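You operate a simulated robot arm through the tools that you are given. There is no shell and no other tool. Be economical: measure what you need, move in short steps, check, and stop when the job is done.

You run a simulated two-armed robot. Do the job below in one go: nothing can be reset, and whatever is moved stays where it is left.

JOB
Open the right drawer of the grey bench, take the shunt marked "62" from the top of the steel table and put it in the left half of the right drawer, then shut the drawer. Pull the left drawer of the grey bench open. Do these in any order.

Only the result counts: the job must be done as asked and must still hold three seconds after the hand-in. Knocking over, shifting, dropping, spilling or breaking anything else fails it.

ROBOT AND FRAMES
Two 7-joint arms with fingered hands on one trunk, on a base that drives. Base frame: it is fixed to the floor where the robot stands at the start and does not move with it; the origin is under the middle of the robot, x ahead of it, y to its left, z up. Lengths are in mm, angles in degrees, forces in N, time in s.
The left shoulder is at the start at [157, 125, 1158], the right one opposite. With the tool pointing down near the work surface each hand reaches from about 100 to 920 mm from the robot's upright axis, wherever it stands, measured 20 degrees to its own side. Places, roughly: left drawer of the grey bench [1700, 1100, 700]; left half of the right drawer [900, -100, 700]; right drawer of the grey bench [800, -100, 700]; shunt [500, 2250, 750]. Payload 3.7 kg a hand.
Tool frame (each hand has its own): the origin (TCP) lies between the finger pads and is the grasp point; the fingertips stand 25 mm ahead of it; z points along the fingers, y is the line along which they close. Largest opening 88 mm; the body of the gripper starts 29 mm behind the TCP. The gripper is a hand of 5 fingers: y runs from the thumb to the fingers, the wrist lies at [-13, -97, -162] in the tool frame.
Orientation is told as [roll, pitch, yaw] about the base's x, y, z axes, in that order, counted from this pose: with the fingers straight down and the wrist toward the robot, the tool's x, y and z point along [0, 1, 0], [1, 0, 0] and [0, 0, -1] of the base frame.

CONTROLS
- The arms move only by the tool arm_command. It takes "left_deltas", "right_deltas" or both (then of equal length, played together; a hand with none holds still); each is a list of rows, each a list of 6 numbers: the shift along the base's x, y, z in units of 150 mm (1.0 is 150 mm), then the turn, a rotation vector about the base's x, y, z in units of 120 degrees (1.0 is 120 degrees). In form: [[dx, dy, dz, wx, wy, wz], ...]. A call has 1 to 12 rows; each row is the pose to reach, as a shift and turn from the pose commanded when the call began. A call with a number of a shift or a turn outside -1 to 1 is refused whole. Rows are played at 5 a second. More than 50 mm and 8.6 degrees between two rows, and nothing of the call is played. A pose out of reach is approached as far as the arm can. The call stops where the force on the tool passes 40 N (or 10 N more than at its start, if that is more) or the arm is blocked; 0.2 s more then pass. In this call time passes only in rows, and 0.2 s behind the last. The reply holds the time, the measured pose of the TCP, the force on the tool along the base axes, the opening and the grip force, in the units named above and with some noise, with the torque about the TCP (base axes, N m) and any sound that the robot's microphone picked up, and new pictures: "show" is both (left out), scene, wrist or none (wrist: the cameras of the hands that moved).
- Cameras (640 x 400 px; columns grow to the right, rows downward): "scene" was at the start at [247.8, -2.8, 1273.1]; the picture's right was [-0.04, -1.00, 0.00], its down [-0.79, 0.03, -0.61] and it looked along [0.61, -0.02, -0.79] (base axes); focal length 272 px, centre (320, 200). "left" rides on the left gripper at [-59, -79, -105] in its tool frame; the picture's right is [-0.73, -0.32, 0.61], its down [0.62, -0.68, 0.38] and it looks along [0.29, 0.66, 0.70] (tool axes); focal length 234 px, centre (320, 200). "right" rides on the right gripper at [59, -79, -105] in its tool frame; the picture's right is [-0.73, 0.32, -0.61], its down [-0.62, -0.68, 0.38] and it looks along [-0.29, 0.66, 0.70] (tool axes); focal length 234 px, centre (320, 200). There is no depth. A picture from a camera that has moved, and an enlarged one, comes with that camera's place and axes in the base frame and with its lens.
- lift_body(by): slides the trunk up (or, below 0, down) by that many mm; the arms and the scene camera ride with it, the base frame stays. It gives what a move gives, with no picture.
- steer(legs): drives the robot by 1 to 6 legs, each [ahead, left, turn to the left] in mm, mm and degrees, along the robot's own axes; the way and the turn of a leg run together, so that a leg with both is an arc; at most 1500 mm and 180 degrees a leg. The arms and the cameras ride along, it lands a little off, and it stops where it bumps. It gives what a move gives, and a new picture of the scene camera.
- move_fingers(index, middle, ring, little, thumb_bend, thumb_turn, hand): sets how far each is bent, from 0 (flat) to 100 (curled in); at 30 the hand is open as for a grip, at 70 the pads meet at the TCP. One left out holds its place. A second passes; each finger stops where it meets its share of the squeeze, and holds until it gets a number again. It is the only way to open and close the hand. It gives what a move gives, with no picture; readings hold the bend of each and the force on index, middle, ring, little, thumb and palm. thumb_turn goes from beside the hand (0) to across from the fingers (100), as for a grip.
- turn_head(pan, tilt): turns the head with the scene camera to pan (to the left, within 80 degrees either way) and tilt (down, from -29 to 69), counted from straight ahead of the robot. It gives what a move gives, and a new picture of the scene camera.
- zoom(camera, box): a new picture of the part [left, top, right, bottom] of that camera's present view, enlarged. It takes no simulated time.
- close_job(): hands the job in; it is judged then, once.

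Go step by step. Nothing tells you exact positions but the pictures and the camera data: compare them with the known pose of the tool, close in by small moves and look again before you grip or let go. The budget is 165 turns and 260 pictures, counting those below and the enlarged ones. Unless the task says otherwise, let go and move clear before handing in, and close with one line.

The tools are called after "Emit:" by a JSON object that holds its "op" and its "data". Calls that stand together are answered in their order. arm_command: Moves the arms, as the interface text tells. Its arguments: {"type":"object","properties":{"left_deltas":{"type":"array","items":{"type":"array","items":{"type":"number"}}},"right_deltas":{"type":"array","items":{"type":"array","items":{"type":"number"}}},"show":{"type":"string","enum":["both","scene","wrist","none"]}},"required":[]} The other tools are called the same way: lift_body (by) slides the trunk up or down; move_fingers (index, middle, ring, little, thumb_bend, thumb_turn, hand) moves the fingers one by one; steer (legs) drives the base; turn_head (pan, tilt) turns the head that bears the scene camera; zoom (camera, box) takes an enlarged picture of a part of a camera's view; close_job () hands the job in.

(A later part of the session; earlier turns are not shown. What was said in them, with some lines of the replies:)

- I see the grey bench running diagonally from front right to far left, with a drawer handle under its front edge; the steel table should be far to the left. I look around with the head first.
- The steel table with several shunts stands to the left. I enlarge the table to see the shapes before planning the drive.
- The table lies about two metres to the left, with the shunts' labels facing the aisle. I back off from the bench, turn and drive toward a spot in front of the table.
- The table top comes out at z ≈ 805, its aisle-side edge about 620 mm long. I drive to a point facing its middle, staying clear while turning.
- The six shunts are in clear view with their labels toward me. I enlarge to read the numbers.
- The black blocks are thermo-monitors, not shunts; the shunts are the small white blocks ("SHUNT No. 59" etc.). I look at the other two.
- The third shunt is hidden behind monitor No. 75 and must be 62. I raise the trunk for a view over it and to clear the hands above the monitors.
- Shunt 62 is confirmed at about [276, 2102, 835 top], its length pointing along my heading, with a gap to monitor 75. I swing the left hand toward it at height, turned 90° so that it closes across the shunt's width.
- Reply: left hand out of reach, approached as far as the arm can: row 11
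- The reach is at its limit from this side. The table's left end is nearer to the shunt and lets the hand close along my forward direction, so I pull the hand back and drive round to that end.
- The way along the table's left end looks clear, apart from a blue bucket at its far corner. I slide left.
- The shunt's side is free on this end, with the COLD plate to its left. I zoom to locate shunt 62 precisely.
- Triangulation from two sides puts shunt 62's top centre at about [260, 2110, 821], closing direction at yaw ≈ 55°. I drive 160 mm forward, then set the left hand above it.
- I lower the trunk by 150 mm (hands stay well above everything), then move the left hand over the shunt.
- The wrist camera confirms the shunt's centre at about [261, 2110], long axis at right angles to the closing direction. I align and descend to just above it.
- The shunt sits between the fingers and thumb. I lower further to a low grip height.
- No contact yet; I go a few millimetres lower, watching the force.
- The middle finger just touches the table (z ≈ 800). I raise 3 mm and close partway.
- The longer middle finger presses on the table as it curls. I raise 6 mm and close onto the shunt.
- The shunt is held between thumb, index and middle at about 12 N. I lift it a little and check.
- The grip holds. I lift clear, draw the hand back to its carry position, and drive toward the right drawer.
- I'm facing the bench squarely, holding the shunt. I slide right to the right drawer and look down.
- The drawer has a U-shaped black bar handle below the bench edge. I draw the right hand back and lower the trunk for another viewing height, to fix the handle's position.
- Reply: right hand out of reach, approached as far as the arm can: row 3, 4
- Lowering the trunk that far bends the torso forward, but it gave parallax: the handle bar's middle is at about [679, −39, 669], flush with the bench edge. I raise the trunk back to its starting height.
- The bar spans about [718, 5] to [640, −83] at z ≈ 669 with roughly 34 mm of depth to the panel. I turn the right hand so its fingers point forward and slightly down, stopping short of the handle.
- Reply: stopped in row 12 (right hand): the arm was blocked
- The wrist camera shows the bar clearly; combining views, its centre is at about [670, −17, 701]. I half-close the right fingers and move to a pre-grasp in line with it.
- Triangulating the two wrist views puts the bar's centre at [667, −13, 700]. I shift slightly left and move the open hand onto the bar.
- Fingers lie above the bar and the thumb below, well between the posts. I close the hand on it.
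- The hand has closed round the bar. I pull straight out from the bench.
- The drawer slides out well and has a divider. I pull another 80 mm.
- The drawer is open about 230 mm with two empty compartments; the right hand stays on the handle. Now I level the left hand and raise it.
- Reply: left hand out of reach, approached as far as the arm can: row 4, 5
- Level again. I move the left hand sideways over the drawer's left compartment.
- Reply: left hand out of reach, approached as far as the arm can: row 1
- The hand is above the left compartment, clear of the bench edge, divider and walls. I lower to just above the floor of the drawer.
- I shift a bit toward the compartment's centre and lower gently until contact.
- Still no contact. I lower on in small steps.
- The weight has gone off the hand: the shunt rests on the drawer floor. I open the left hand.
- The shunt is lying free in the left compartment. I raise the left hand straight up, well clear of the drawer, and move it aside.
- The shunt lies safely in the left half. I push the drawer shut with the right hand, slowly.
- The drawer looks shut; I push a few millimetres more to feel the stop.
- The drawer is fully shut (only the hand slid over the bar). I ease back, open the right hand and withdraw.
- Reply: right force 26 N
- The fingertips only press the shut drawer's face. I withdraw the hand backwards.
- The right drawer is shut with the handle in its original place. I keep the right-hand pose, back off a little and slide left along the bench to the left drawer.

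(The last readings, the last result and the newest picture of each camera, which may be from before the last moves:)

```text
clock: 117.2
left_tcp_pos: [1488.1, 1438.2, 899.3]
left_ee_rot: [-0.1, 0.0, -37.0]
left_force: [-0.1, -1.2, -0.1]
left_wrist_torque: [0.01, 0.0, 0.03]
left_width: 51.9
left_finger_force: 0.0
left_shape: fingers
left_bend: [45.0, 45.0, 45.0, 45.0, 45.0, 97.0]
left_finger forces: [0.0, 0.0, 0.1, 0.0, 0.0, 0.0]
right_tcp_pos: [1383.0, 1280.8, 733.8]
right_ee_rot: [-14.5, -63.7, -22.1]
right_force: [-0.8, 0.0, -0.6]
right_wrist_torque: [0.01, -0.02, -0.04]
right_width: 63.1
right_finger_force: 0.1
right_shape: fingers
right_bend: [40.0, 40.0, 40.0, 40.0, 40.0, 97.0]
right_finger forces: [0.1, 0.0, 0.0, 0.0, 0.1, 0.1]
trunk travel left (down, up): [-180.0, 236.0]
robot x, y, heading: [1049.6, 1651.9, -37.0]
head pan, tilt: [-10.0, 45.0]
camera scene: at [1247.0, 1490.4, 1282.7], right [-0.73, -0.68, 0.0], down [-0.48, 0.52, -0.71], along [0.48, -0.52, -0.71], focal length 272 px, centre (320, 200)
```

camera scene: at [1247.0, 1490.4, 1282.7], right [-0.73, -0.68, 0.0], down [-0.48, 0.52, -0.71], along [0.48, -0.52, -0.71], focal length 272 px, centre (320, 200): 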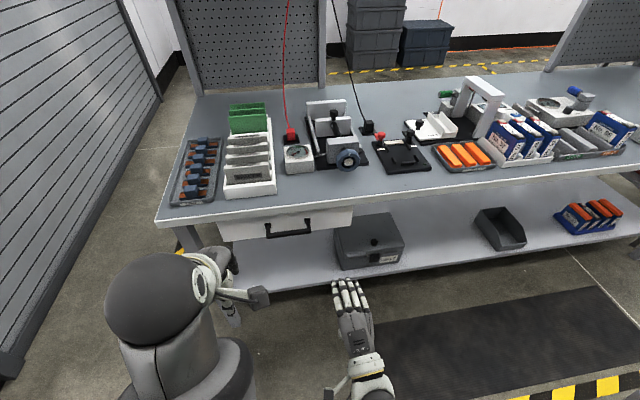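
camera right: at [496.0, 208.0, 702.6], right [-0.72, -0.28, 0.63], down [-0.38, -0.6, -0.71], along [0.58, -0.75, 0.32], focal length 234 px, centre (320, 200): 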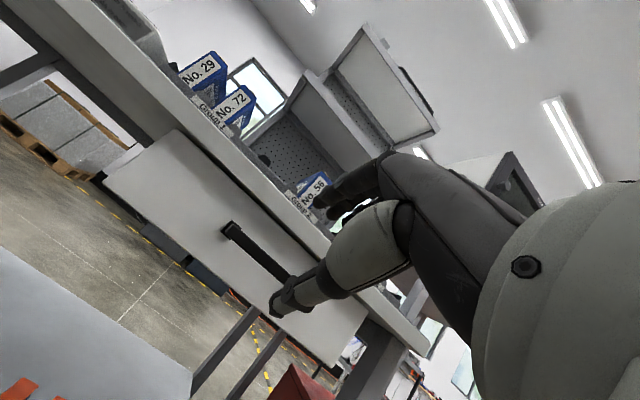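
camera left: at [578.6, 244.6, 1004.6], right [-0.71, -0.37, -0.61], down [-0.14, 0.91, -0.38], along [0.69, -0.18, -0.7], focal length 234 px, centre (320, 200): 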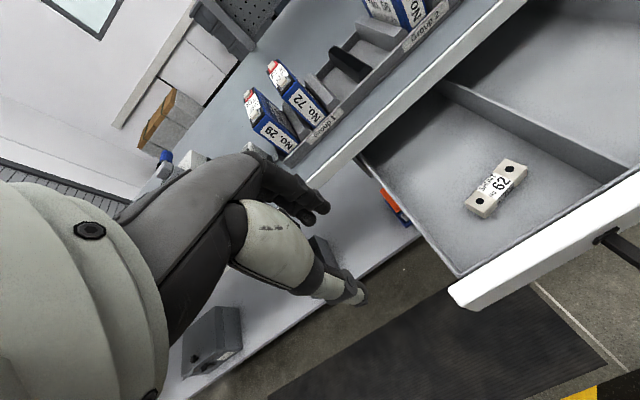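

The left drawer's handle is at roughly [1626, 1208, 700]. I shift left and slightly forward so that it lies as the right one did.

Emit:
{"op": "steer", "data": {"legs": [[60, 110, -1]]}}

Emit:
{"op": "zoom", "data": {"camera": "right", "box": [0, 0, 640, 400]}}

```text
clock: 118.5
left_tcp_pos: [1599.8, 1480.5, 898.8]
left_ee_rot: [-0.1, 0.0, -38.0]
left_force: [-0.9, -0.1, -0.7]
left_wrist_torque: [-0.02, 0.02, 0.01]
left_width: 52.2
left_finger_force: 0.0
left_shape: fingers
left_bend: [45.0, 45.0, 45.0, 45.0, 45.0, 97.0]
left_finger forces: [0.0, 0.0, 0.0, 0.0, 0.0, 0.0]
right_tcp_pos: [1489.8, 1325.6, 733.5]
right_ee_rot: [-14.6, -63.7, -23.0]
right_force: [0.0, 0.3, 0.6]
right_wrist_torque: [0.01, 0.03, 0.0]
right_width: 63.3
right_finger_force: 0.0
right_shape: fingers
right_bend: [40.0, 40.0, 40.0, 40.0, 40.0, 97.0]
right_finger forces: [0.0, 0.0, 0.0, 0.1, 0.0, 0.1]
trunk travel left (down, up): [-180.0, 236.0]
robot x, y, heading: [1166.9, 1701.2, -37.8]
head pan, tilt: [-10.0, 45.0]
camera scene: at [1358.1, 1537.2, 1282.6], right [-0.74, -0.67, 0.0], down [-0.47, 0.52, -0.71], along [0.47, -0.53, -0.71], focal length 272 px, centre (320, 200)
```

scene: 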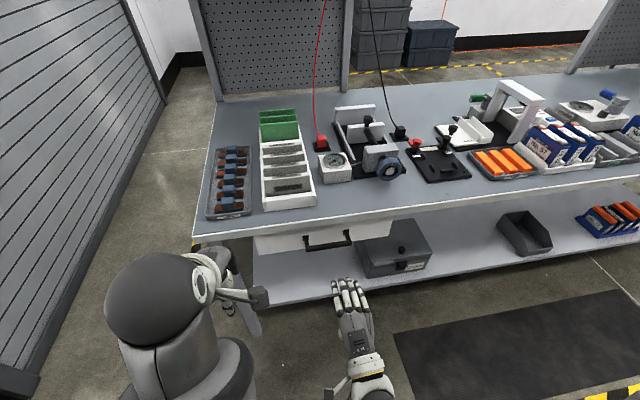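

```text
1.00 times, centred on (320, 200) of right
camera zoom: at [1418.4, 1446.2, 702.0], right [-0.72, -0.29, 0.63], down [-0.37, -0.6, -0.71], along [0.58, -0.74, 0.32], focal length 234 px, centre (320, 200)
```

zoom: 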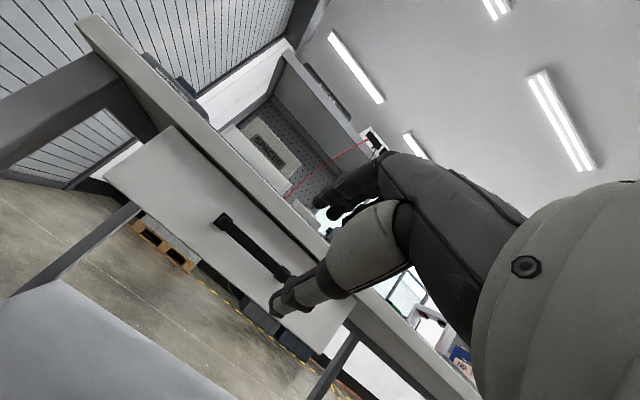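

The view matches the right drawer's: the bar's centre is at about [1620, 1210, 702]. I move to a pre-grasp and check again.

Emit:
{"op": "arm_command", "data": {"right_deltas": [[0.22, -0.15, -0.02, 0, 0, 0], [0.44, -0.3, -0.03, 0, 0, 0], [0.66, -0.453, -0.05, 0, 0, 0]]}}

Emit:
{"op": "zoom", "data": {"camera": "scene", "box": [250, 190, 410, 290]}}

```text
clock: 119.3
left_tcp_pos: [1599.0, 1480.9, 898.5]
left_ee_rot: [-0.1, 0.0, -38.0]
left_force: [1.3, 0.6, -1.4]
left_wrist_torque: [0.0, -0.01, 0.01]
left_width: 52.5
left_finger_force: 0.0
left_shape: fingers
left_bend: [45.0, 45.0, 45.0, 45.0, 45.0, 97.0]
left_finger forces: [0.0, 0.1, 0.0, 0.0, 0.0, 0.0]
right_tcp_pos: [1590.4, 1256.6, 724.8]
right_ee_rot: [-14.5, -63.6, -23.1]
right_force: [-0.1, -0.5, 0.4]
right_wrist_torque: [0.03, 0.02, 0.0]
right_width: 63.4
right_finger_force: 0.1
right_shape: fingers
right_bend: [40.0, 40.0, 40.0, 40.0, 40.0, 97.0]
right_finger forces: [0.1, 0.0, 0.0, 0.0, 0.1, 0.0]
trunk travel left (down, up): [-180.0, 236.0]
robot x, y, heading: [1166.8, 1702.4, -37.9]
head pan, tilt: [-10.0, 45.0]
camera scene: at [1357.9, 1536.7, 1282.6], right [-0.74, -0.67, 0.0], down [-0.47, 0.53, -0.71], along [0.47, -0.53, -0.71], focal length 272 px, centre (320, 200)
camera right: at [1518.6, 1376.3, 693.3], right [-0.72, -0.29, 0.63], down [-0.38, -0.6, -0.71], along [0.59, -0.74, 0.32], focal length 234 px, centre (320, 200)
```

scene: 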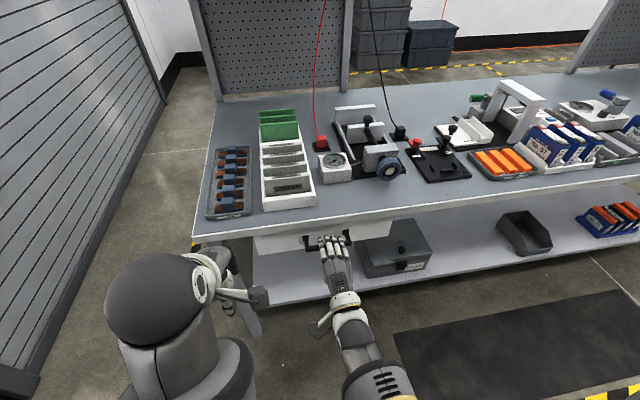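
right: 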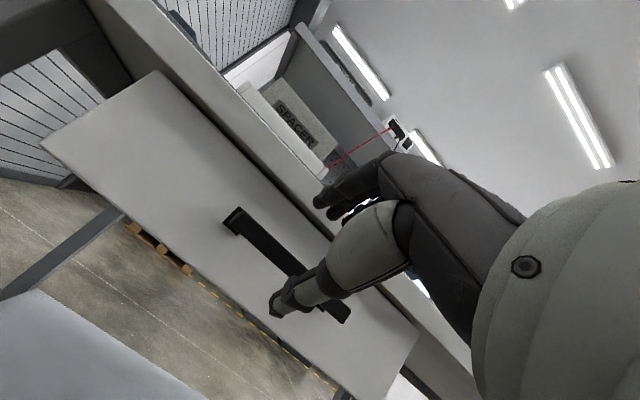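

```text
4.00 times, centred on (330, 240) of scene
camera zoom: at [1357.9, 1536.7, 1282.6], right [-0.74, -0.67, 0.0], down [-0.47, 0.53, -0.71], along [0.47, -0.53, -0.71], focal length 1089 px, centre (280, 40)
```

zoom: 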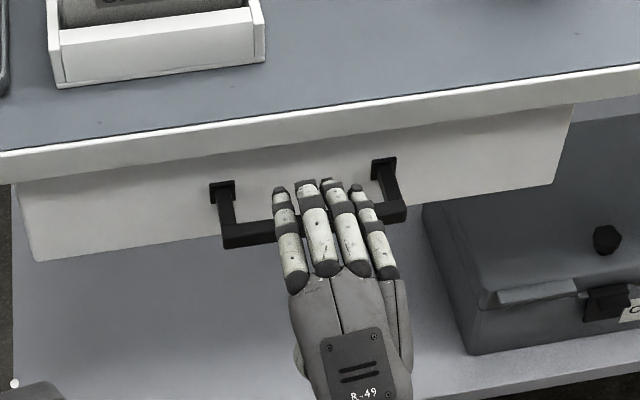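

The pre-grasp matches the one that worked. I move onto the bar and close.

Emit:
{"op": "arm_command", "data": {"right_deltas": [[0.06, 0.06, 0, 0, 0, 0], [0.16, -0.03, -0.08, 0, 0, 0], [0.268, -0.133, -0.155, 0, 0, 0]], "show": "wrist"}}

Emit:
{"op": "zoom", "data": {"camera": "scene", "box": [250, 190, 410, 290]}}

```text
clock: 120.1
left_tcp_pos: [1599.2, 1479.8, 899.7]
left_ee_rot: [-0.1, 0.1, -38.1]
left_force: [-0.1, 0.5, 0.2]
left_wrist_torque: [-0.02, 0.02, -0.03]
left_width: 52.4
left_finger_force: 0.1
left_shape: fingers
left_bend: [45.0, 45.0, 45.0, 45.0, 45.0, 97.0]
left_finger forces: [0.1, 0.0, 0.1, 0.0, 0.0, 0.0]
right_tcp_pos: [1629.4, 1236.9, 704.1]
right_ee_rot: [-14.4, -63.7, -23.2]
right_force: [0.3, 0.0, -0.4]
right_wrist_torque: [0.03, -0.01, -0.01]
right_width: 63.5
right_finger_force: 0.1
right_shape: fingers
right_bend: [40.0, 40.0, 40.0, 40.0, 40.0, 97.0]
right_finger forces: [0.0, 0.0, 0.0, 0.0, 0.0, 0.0]
trunk travel left (down, up): [-180.0, 236.0]
robot x, y, heading: [1163.0, 1700.9, -38.0]
head pan, tilt: [-10.0, 45.0]
camera right: at [1557.2, 1357.8, 671.7], right [-0.72, -0.29, 0.63], down [-0.37, -0.6, -0.71], along [0.58, -0.74, 0.32], focal length 234 px, centre (320, 200)
```

right: 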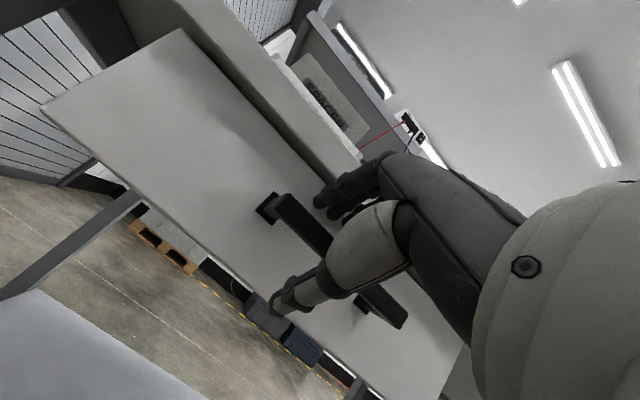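

```text
4.00 times, centred on (330, 240) of scene
camera zoom: at [1357.4, 1537.1, 1282.7], right [-0.74, -0.67, 0.0], down [-0.47, 0.53, -0.71], along [0.47, -0.53, -0.71], focal length 1089 px, centre (280, 40)
```

zoom: 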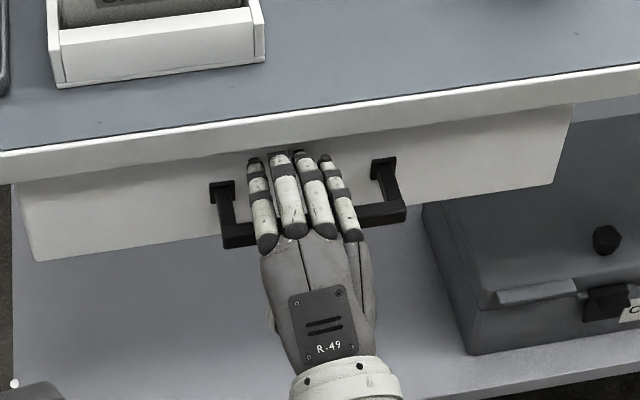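

Emit:
{"op": "move_fingers", "data": {"hand": "right", "index": 75, "middle": 75, "ring": 75, "little": 75, "thumb_bend": 75}}

Emit:
{"op": "arm_command", "data": {"right_deltas": [[-0.1, 0.077, 0.01, 0, 0, 0], [-0.2, 0.154, 0.01, 0, 0, 0], [-0.32, 0.246, 0.01, 0, 0, 0], [-0.44, 0.339, 0.01, 0, 0, 0], [-0.56, 0.431, 0.01, 0, 0, 0], [-0.68, 0.524, 0.01, 0, 0, 0], [-0.79, 0.608, 0.01, 0, 0, 0]]}}

```text
clock: 121.1
left_tcp_pos: [1599.6, 1480.8, 898.6]
left_ee_rot: [-0.1, 0.0, -38.0]
left_force: [0.5, 0.3, 0.5]
left_wrist_torque: [0.02, 0.04, 0.01]
left_width: 52.0
left_finger_force: 0.0
left_shape: fingers
left_bend: [45.0, 45.0, 45.0, 45.0, 45.0, 97.0]
left_finger forces: [0.0, 0.0, 0.1, 0.0, 0.0, 0.0]
right_tcp_pos: [1628.6, 1237.3, 703.2]
right_ee_rot: [-14.6, -63.9, -23.0]
right_force: [2.6, -3.4, 2.8]
right_wrist_torque: [-0.12, 0.14, 0.18]
right_width: 0.0
right_finger_force: 11.6
right_shape: fingers
right_bend: [74.0, 74.0, 74.0, 74.0, 71.0, 97.0]
right_finger forces: [4.6, 2.4, 4.8, 5.2, 5.4, 0.0]
trunk travel left (down, up): [-180.0, 236.0]
robot x, y, heading: [1166.1, 1703.7, -38.0]
head pan, tilt: [-10.0, 45.0]
```

```text
clock: 122.7
left_tcp_pos: [1598.5, 1480.1, 898.1]
left_ee_rot: [-0.1, 0.0, -37.9]
left_force: [-1.3, 0.0, -0.1]
left_wrist_torque: [0.03, -0.01, -0.01]
left_width: 52.3
left_finger_force: 0.0
left_shape: fingers
left_bend: [45.0, 45.0, 45.0, 45.0, 45.0, 97.0]
left_finger forces: [0.1, 0.1, 0.0, 0.0, 0.1, 0.0]
right_tcp_pos: [1508.8, 1329.1, 704.8]
right_ee_rot: [-14.5, -63.8, -23.0]
right_force: [-1.6, -2.2, 0.3]
right_wrist_torque: [-0.14, 0.15, 0.16]
right_width: 0.1
right_finger_force: 9.0
right_shape: fingers
right_bend: [74.0, 74.0, 74.0, 74.0, 71.0, 97.0]
right_finger forces: [1.2, 1.7, 3.5, 4.9, 7.3, 0.0]
trunk travel left (down, up): [-180.0, 236.0]
robot x, y, heading: [1168.1, 1701.6, -37.8]
head pan, tilt: [-10.0, 45.0]
camera scene: at [1357.3, 1536.9, 1282.8], right [-0.74, -0.67, 0.0], down [-0.47, 0.53, -0.71], along [0.47, -0.53, -0.71], focal length 272 px, centre (320, 200)
camera right: at [1437.6, 1449.7, 672.8], right [-0.72, -0.29, 0.63], down [-0.37, -0.6, -0.71], along [0.58, -0.74, 0.32], focal length 234 px, centre (320, 200)
```

scene: 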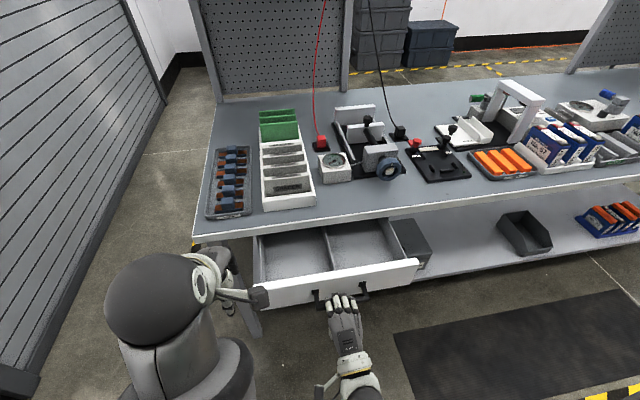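
right: 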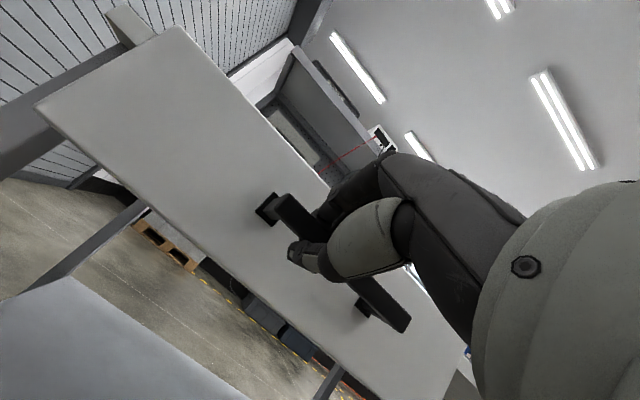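

The left drawer is opening. I pull another 80 mm so that it is clearly open.

Emit:
{"op": "arm_command", "data": {"right_deltas": [[-0.11, 0.085, 0, 0, 0, 0], [-0.22, 0.169, 0, 0, 0, 0], [-0.33, 0.254, 0, 0, 0, 0], [-0.43, 0.331, 0, 0, 0, 0]], "show": "scene"}}

```text
clock: 123.7
left_tcp_pos: [1599.3, 1480.4, 898.6]
left_ee_rot: [-0.2, 0.0, -38.0]
left_force: [0.0, 0.5, -0.8]
left_wrist_torque: [0.01, 0.0, -0.05]
left_width: 52.2
left_finger_force: 0.0
left_shape: fingers
left_bend: [45.0, 45.0, 45.0, 45.0, 45.0, 97.0]
left_finger forces: [0.0, 0.0, 0.0, 0.0, 0.0, 0.1]
right_tcp_pos: [1445.4, 1378.4, 704.8]
right_ee_rot: [-14.5, -63.7, -23.1]
right_force: [-1.3, -3.6, -2.4]
right_wrist_torque: [-0.09, 0.11, 0.12]
right_width: 0.2
right_finger_force: 9.0
right_shape: fingers
right_bend: [74.0, 74.0, 74.0, 74.0, 71.0, 97.0]
right_finger forces: [0.8, 1.9, 3.7, 3.8, 8.2, 0.0]
trunk travel left (down, up): [-180.0, 236.0]
robot x, y, heading: [1166.4, 1706.2, -37.8]
head pan, tilt: [-10.0, 45.0]
camera scene: at [1357.3, 1536.6, 1282.6], right [-0.74, -0.67, 0.0], down [-0.47, 0.53, -0.71], along [0.47, -0.52, -0.71], focal length 272 px, centre (320, 200)
```

scene: 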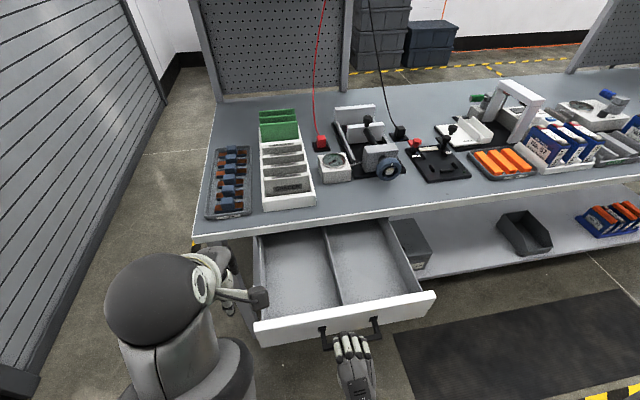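

The left drawer is open about 230 mm. I open the hand in stages and withdraw without pushing it in.

Emit:
{"op": "move_fingers", "data": {"hand": "right", "index": 52, "middle": 52, "ring": 52, "little": 52, "thumb_bend": 42}}

Emit:
{"op": "arm_command", "data": {"right_deltas": [[-0.06, 0.046, 0.03, 0, 0, 0]], "show": "wrist"}}

Emit:
{"op": "zoom", "data": {"camera": "scene", "box": [260, 280, 420, 380]}}

```text
clock: 124.7
left_tcp_pos: [1599.5, 1481.6, 898.7]
left_ee_rot: [0.0, 0.1, -38.0]
left_force: [0.5, 0.5, 0.9]
left_wrist_torque: [0.02, -0.04, -0.01]
left_width: 52.1
left_finger_force: 0.0
left_shape: fingers
left_bend: [45.0, 45.0, 45.0, 45.0, 45.0, 97.0]
left_finger forces: [0.0, 0.0, 0.0, 0.0, 0.0, 0.1]
right_tcp_pos: [1446.0, 1378.3, 705.3]
right_ee_rot: [-14.5, -63.6, -23.2]
right_force: [-0.3, 0.7, -0.5]
right_wrist_torque: [0.01, -0.01, -0.03]
right_width: 47.5
right_finger_force: 0.1
right_shape: fingers
right_bend: [52.0, 52.0, 52.0, 52.0, 42.0, 97.0]
right_finger forces: [0.0, 0.1, 0.1, 0.0, 0.0, 0.0]
trunk travel left (down, up): [-180.0, 236.0]
robot x, y, heading: [1166.5, 1706.4, -37.9]
head pan, tilt: [-10.0, 45.0]
```

```text
clock: 125.1
left_tcp_pos: [1598.7, 1481.3, 899.2]
left_ee_rot: [-0.1, 0.1, -38.0]
left_force: [-0.1, 0.1, -0.2]
left_wrist_torque: [-0.05, 0.0, 0.0]
left_width: 52.1
left_finger_force: 0.0
left_shape: fingers
left_bend: [45.0, 45.0, 45.0, 45.0, 45.0, 97.0]
left_finger forces: [0.0, 0.0, 0.0, 0.1, 0.0, 0.0]
right_tcp_pos: [1436.0, 1385.3, 708.8]
right_ee_rot: [-14.5, -63.8, -23.1]
right_force: [1.3, 0.1, 0.4]
right_wrist_torque: [-0.03, -0.02, -0.01]
right_width: 47.8
right_finger_force: 0.0
right_shape: fingers
right_bend: [52.0, 52.0, 52.0, 52.0, 42.0, 97.0]
right_finger forces: [0.0, 0.0, 0.0, 0.0, 0.1, 0.1]
trunk travel left (down, up): [-180.0, 236.0]
robot x, y, heading: [1164.6, 1706.9, -38.1]
head pan, tilt: [-10.0, 45.0]
camera right: at [1365.3, 1506.3, 678.3], right [-0.72, -0.29, 0.63], down [-0.37, -0.6, -0.71], along [0.58, -0.74, 0.32], focal length 234 px, centre (320, 200)
```

right: 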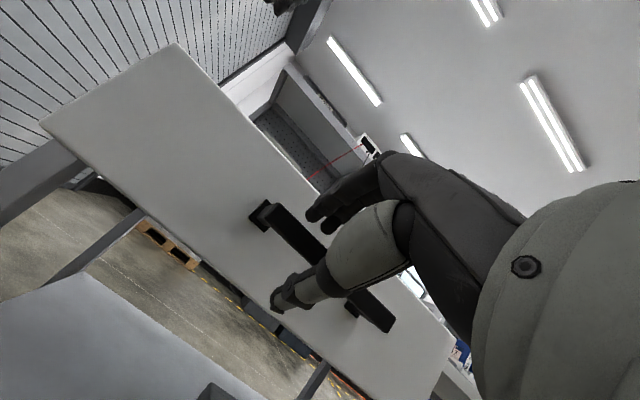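

```text
4.00 times, centred on (340, 330) of scene
camera zoom: at [1357.4, 1537.1, 1282.8], right [-0.74, -0.67, 0.0], down [-0.47, 0.53, -0.71], along [0.47, -0.53, -0.71], focal length 1089 px, centre (240, -320)
```

zoom: 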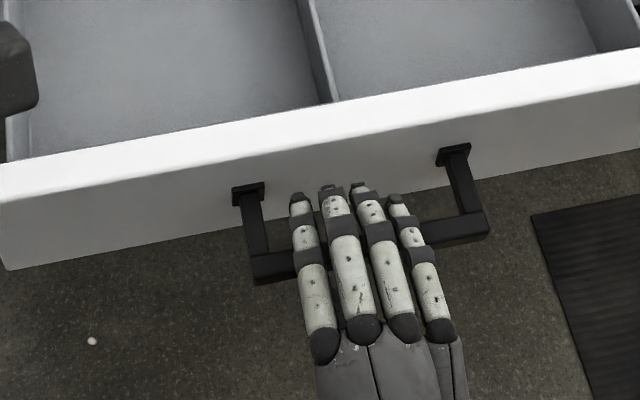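

Emit:
{"op": "move_fingers", "data": {"hand": "right", "index": 40, "middle": 40, "ring": 40, "little": 40, "thumb_bend": 38}}

Emit:
{"op": "arm_command", "data": {"right_deltas": [[-0.1, 0.08, 0.05, 0, 0, 0], [-0.22, 0.18, 0.12, 0, 0, 0], [-0.34, 0.27, 0.19, 0, 0, 0]]}}

```text
clock: 126.1
left_tcp_pos: [1599.4, 1481.0, 897.8]
left_ee_rot: [0.0, -0.1, -38.1]
left_force: [0.0, -0.3, -0.1]
left_wrist_torque: [0.02, 0.0, 0.04]
left_width: 52.1
left_finger_force: 0.1
left_shape: fingers
left_bend: [45.0, 45.0, 45.0, 45.0, 45.0, 97.0]
left_finger forces: [0.1, 0.0, 0.1, 0.0, 0.1, 0.0]
right_tcp_pos: [1436.7, 1386.3, 709.7]
right_ee_rot: [-14.5, -63.7, -23.1]
right_force: [-0.7, 0.4, 0.4]
right_wrist_torque: [0.01, -0.04, 0.02]
right_width: 65.0
right_finger_force: 0.1
right_shape: fingers
right_bend: [40.0, 40.0, 40.0, 40.0, 38.0, 97.0]
right_finger forces: [0.0, 0.1, 0.0, 0.0, 0.1, 0.0]
trunk travel left (down, up): [-180.0, 236.0]
robot x, y, heading: [1167.9, 1702.3, -38.1]
head pan, tilt: [-10.0, 45.0]
```

```text
clock: 126.9
left_tcp_pos: [1599.7, 1477.6, 897.4]
left_ee_rot: [0.1, 0.2, -38.0]
left_force: [0.8, 0.6, -0.3]
left_wrist_torque: [0.03, 0.02, -0.03]
left_width: 52.3
left_finger_force: 0.1
left_shape: fingers
left_bend: [45.0, 45.0, 45.0, 45.0, 45.0, 97.0]
left_finger forces: [0.0, 0.0, 0.1, 0.0, 0.0, 0.0]
right_tcp_pos: [1385.2, 1419.8, 736.9]
right_ee_rot: [-14.9, -63.7, -22.8]
right_force: [0.3, -0.4, 0.0]
right_wrist_torque: [0.02, 0.02, -0.01]
right_width: 65.3
right_finger_force: 0.1
right_shape: fingers
right_bend: [40.0, 40.0, 40.0, 40.0, 38.0, 97.0]
right_finger forces: [0.0, 0.0, 0.0, 0.0, 0.0, 0.0]
trunk travel left (down, up): [-180.0, 236.0]
robot x, y, heading: [1167.9, 1703.2, -37.9]
head pan, tilt: [-10.0, 45.0]
camera scene: at [1357.3, 1531.7, 1282.0], right [-0.74, -0.67, 0.0], down [-0.47, 0.53, -0.7], along [0.47, -0.52, -0.71], focal length 272 px, centre (320, 200)
camera right: at [1314.1, 1540.0, 705.0], right [-0.72, -0.29, 0.63], down [-0.38, -0.6, -0.7], along [0.58, -0.74, 0.33], focal length 234 px, centre (320, 200)
```

scene: 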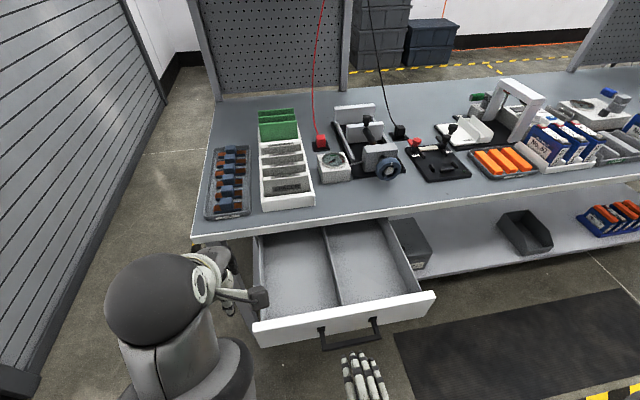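
right: 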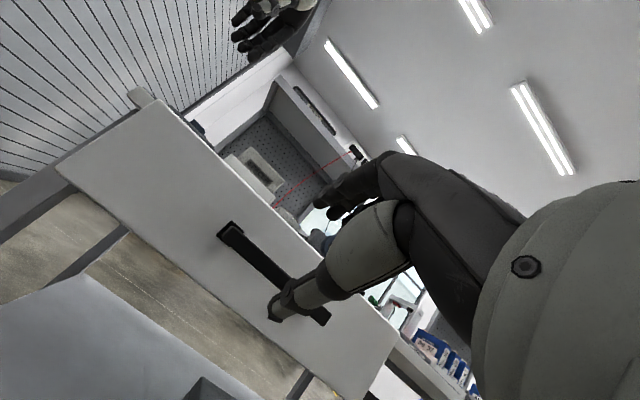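

The right hand is free of the handle and the drawer stays open. I back off a little and check both drawers.

Emit:
{"op": "steer", "data": {"legs": [[-140, 0, 0]]}}

Emit:
{"op": "turn_head", "data": {"pan": -40, "tilt": 30}}

```text
clock: 128.2
left_tcp_pos: [1489.6, 1559.8, 898.5]
left_ee_rot: [0.3, 0.2, -38.1]
left_force: [0.2, -0.1, 0.8]
left_wrist_torque: [0.01, 0.02, 0.04]
left_width: 52.1
left_finger_force: 0.0
left_shape: fingers
left_bend: [45.0, 45.0, 45.0, 45.0, 45.0, 97.0]
left_finger forces: [0.0, 0.0, 0.0, 0.1, 0.0, 0.0]
right_tcp_pos: [1275.9, 1504.4, 736.4]
right_ee_rot: [-14.3, -63.6, -23.6]
right_force: [-0.5, 0.1, 0.2]
right_wrist_torque: [-0.01, -0.01, -0.03]
right_width: 65.3
right_finger_force: 0.2
right_shape: fingers
right_bend: [40.0, 40.0, 40.0, 40.0, 38.0, 97.0]
right_finger forces: [0.1, 0.1, 0.0, 0.0, 0.0, 0.1]
trunk travel left (down, up): [-180.0, 236.0]
robot x, y, heading: [1059.1, 1789.8, -38.0]
head pan, tilt: [-10.0, 45.0]
camera scene: at [1248.2, 1614.8, 1282.0], right [-0.74, -0.67, 0.0], down [-0.47, 0.53, -0.7], along [0.47, -0.52, -0.71], focal length 272 px, centre (320, 200)
```

scene: 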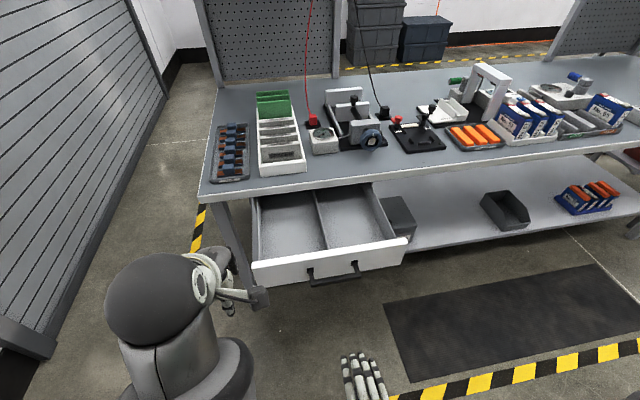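

```text
clock: 129.2
left_tcp_pos: [1489.5, 1561.8, 898.5]
left_ee_rot: [0.1, 0.0, -38.1]
left_force: [-0.2, -0.3, 0.2]
left_wrist_torque: [0.0, 0.01, 0.0]
left_width: 51.9
left_finger_force: 0.0
left_shape: fingers
left_bend: [45.0, 45.0, 45.0, 45.0, 45.0, 97.0]
left_finger forces: [0.0, 0.0, 0.0, 0.0, 0.1, 0.0]
right_tcp_pos: [1275.5, 1501.7, 736.5]
right_ee_rot: [-14.8, -63.8, -23.1]
right_force: [0.5, 0.1, 0.2]
right_wrist_torque: [0.01, 0.0, 0.01]
right_width: 65.3
right_finger_force: 0.0
right_shape: fingers
right_bend: [40.0, 40.0, 40.0, 40.0, 38.0, 97.0]
right_finger forces: [0.0, 0.1, 0.0, 0.0, 0.1, 0.1]
trunk travel left (down, up): [-180.0, 236.0]
robot x, y, heading: [1054.9, 1791.6, -38.0]
head pan, tilt: [-40.0, 30.0]
camera scene: at [1212.6, 1588.2, 1304.6], right [-0.98, -0.21, 0.0], down [-0.1, 0.49, -0.86], along [0.18, -0.85, -0.5], focal length 272 px, centre (320, 200)
```

scene: 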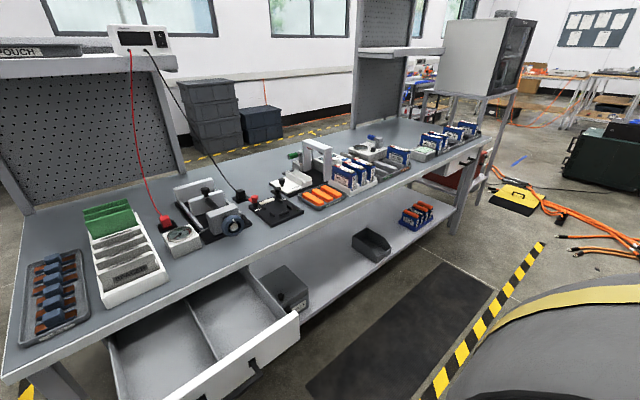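

Emit:
{"op": "zoom", "data": {"camera": "scene", "box": [380, 110, 520, 230]}}

```text
3.33 times, centred on (450, 170) of scene
camera zoom: at [1212.6, 1588.2, 1304.6], right [-0.98, -0.21, 0.0], down [-0.1, 0.49, -0.86], along [0.18, -0.85, -0.5], focal length 907 px, centre (-113, 300)
```

zoom: 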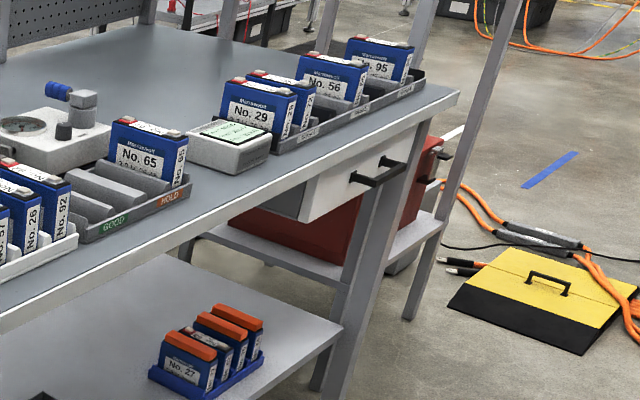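

The right drawer is shut, flush under the bench, and the left one stands open with both hands clear, so I hand in.

Emit:
{"op": "close_job", "data": {}}

```text
The job is handed in.
```

The job is finished and handed in: shunt 62 is in the left half of the right drawer, that drawer is shut, and the left drawer is open about 230 mm.
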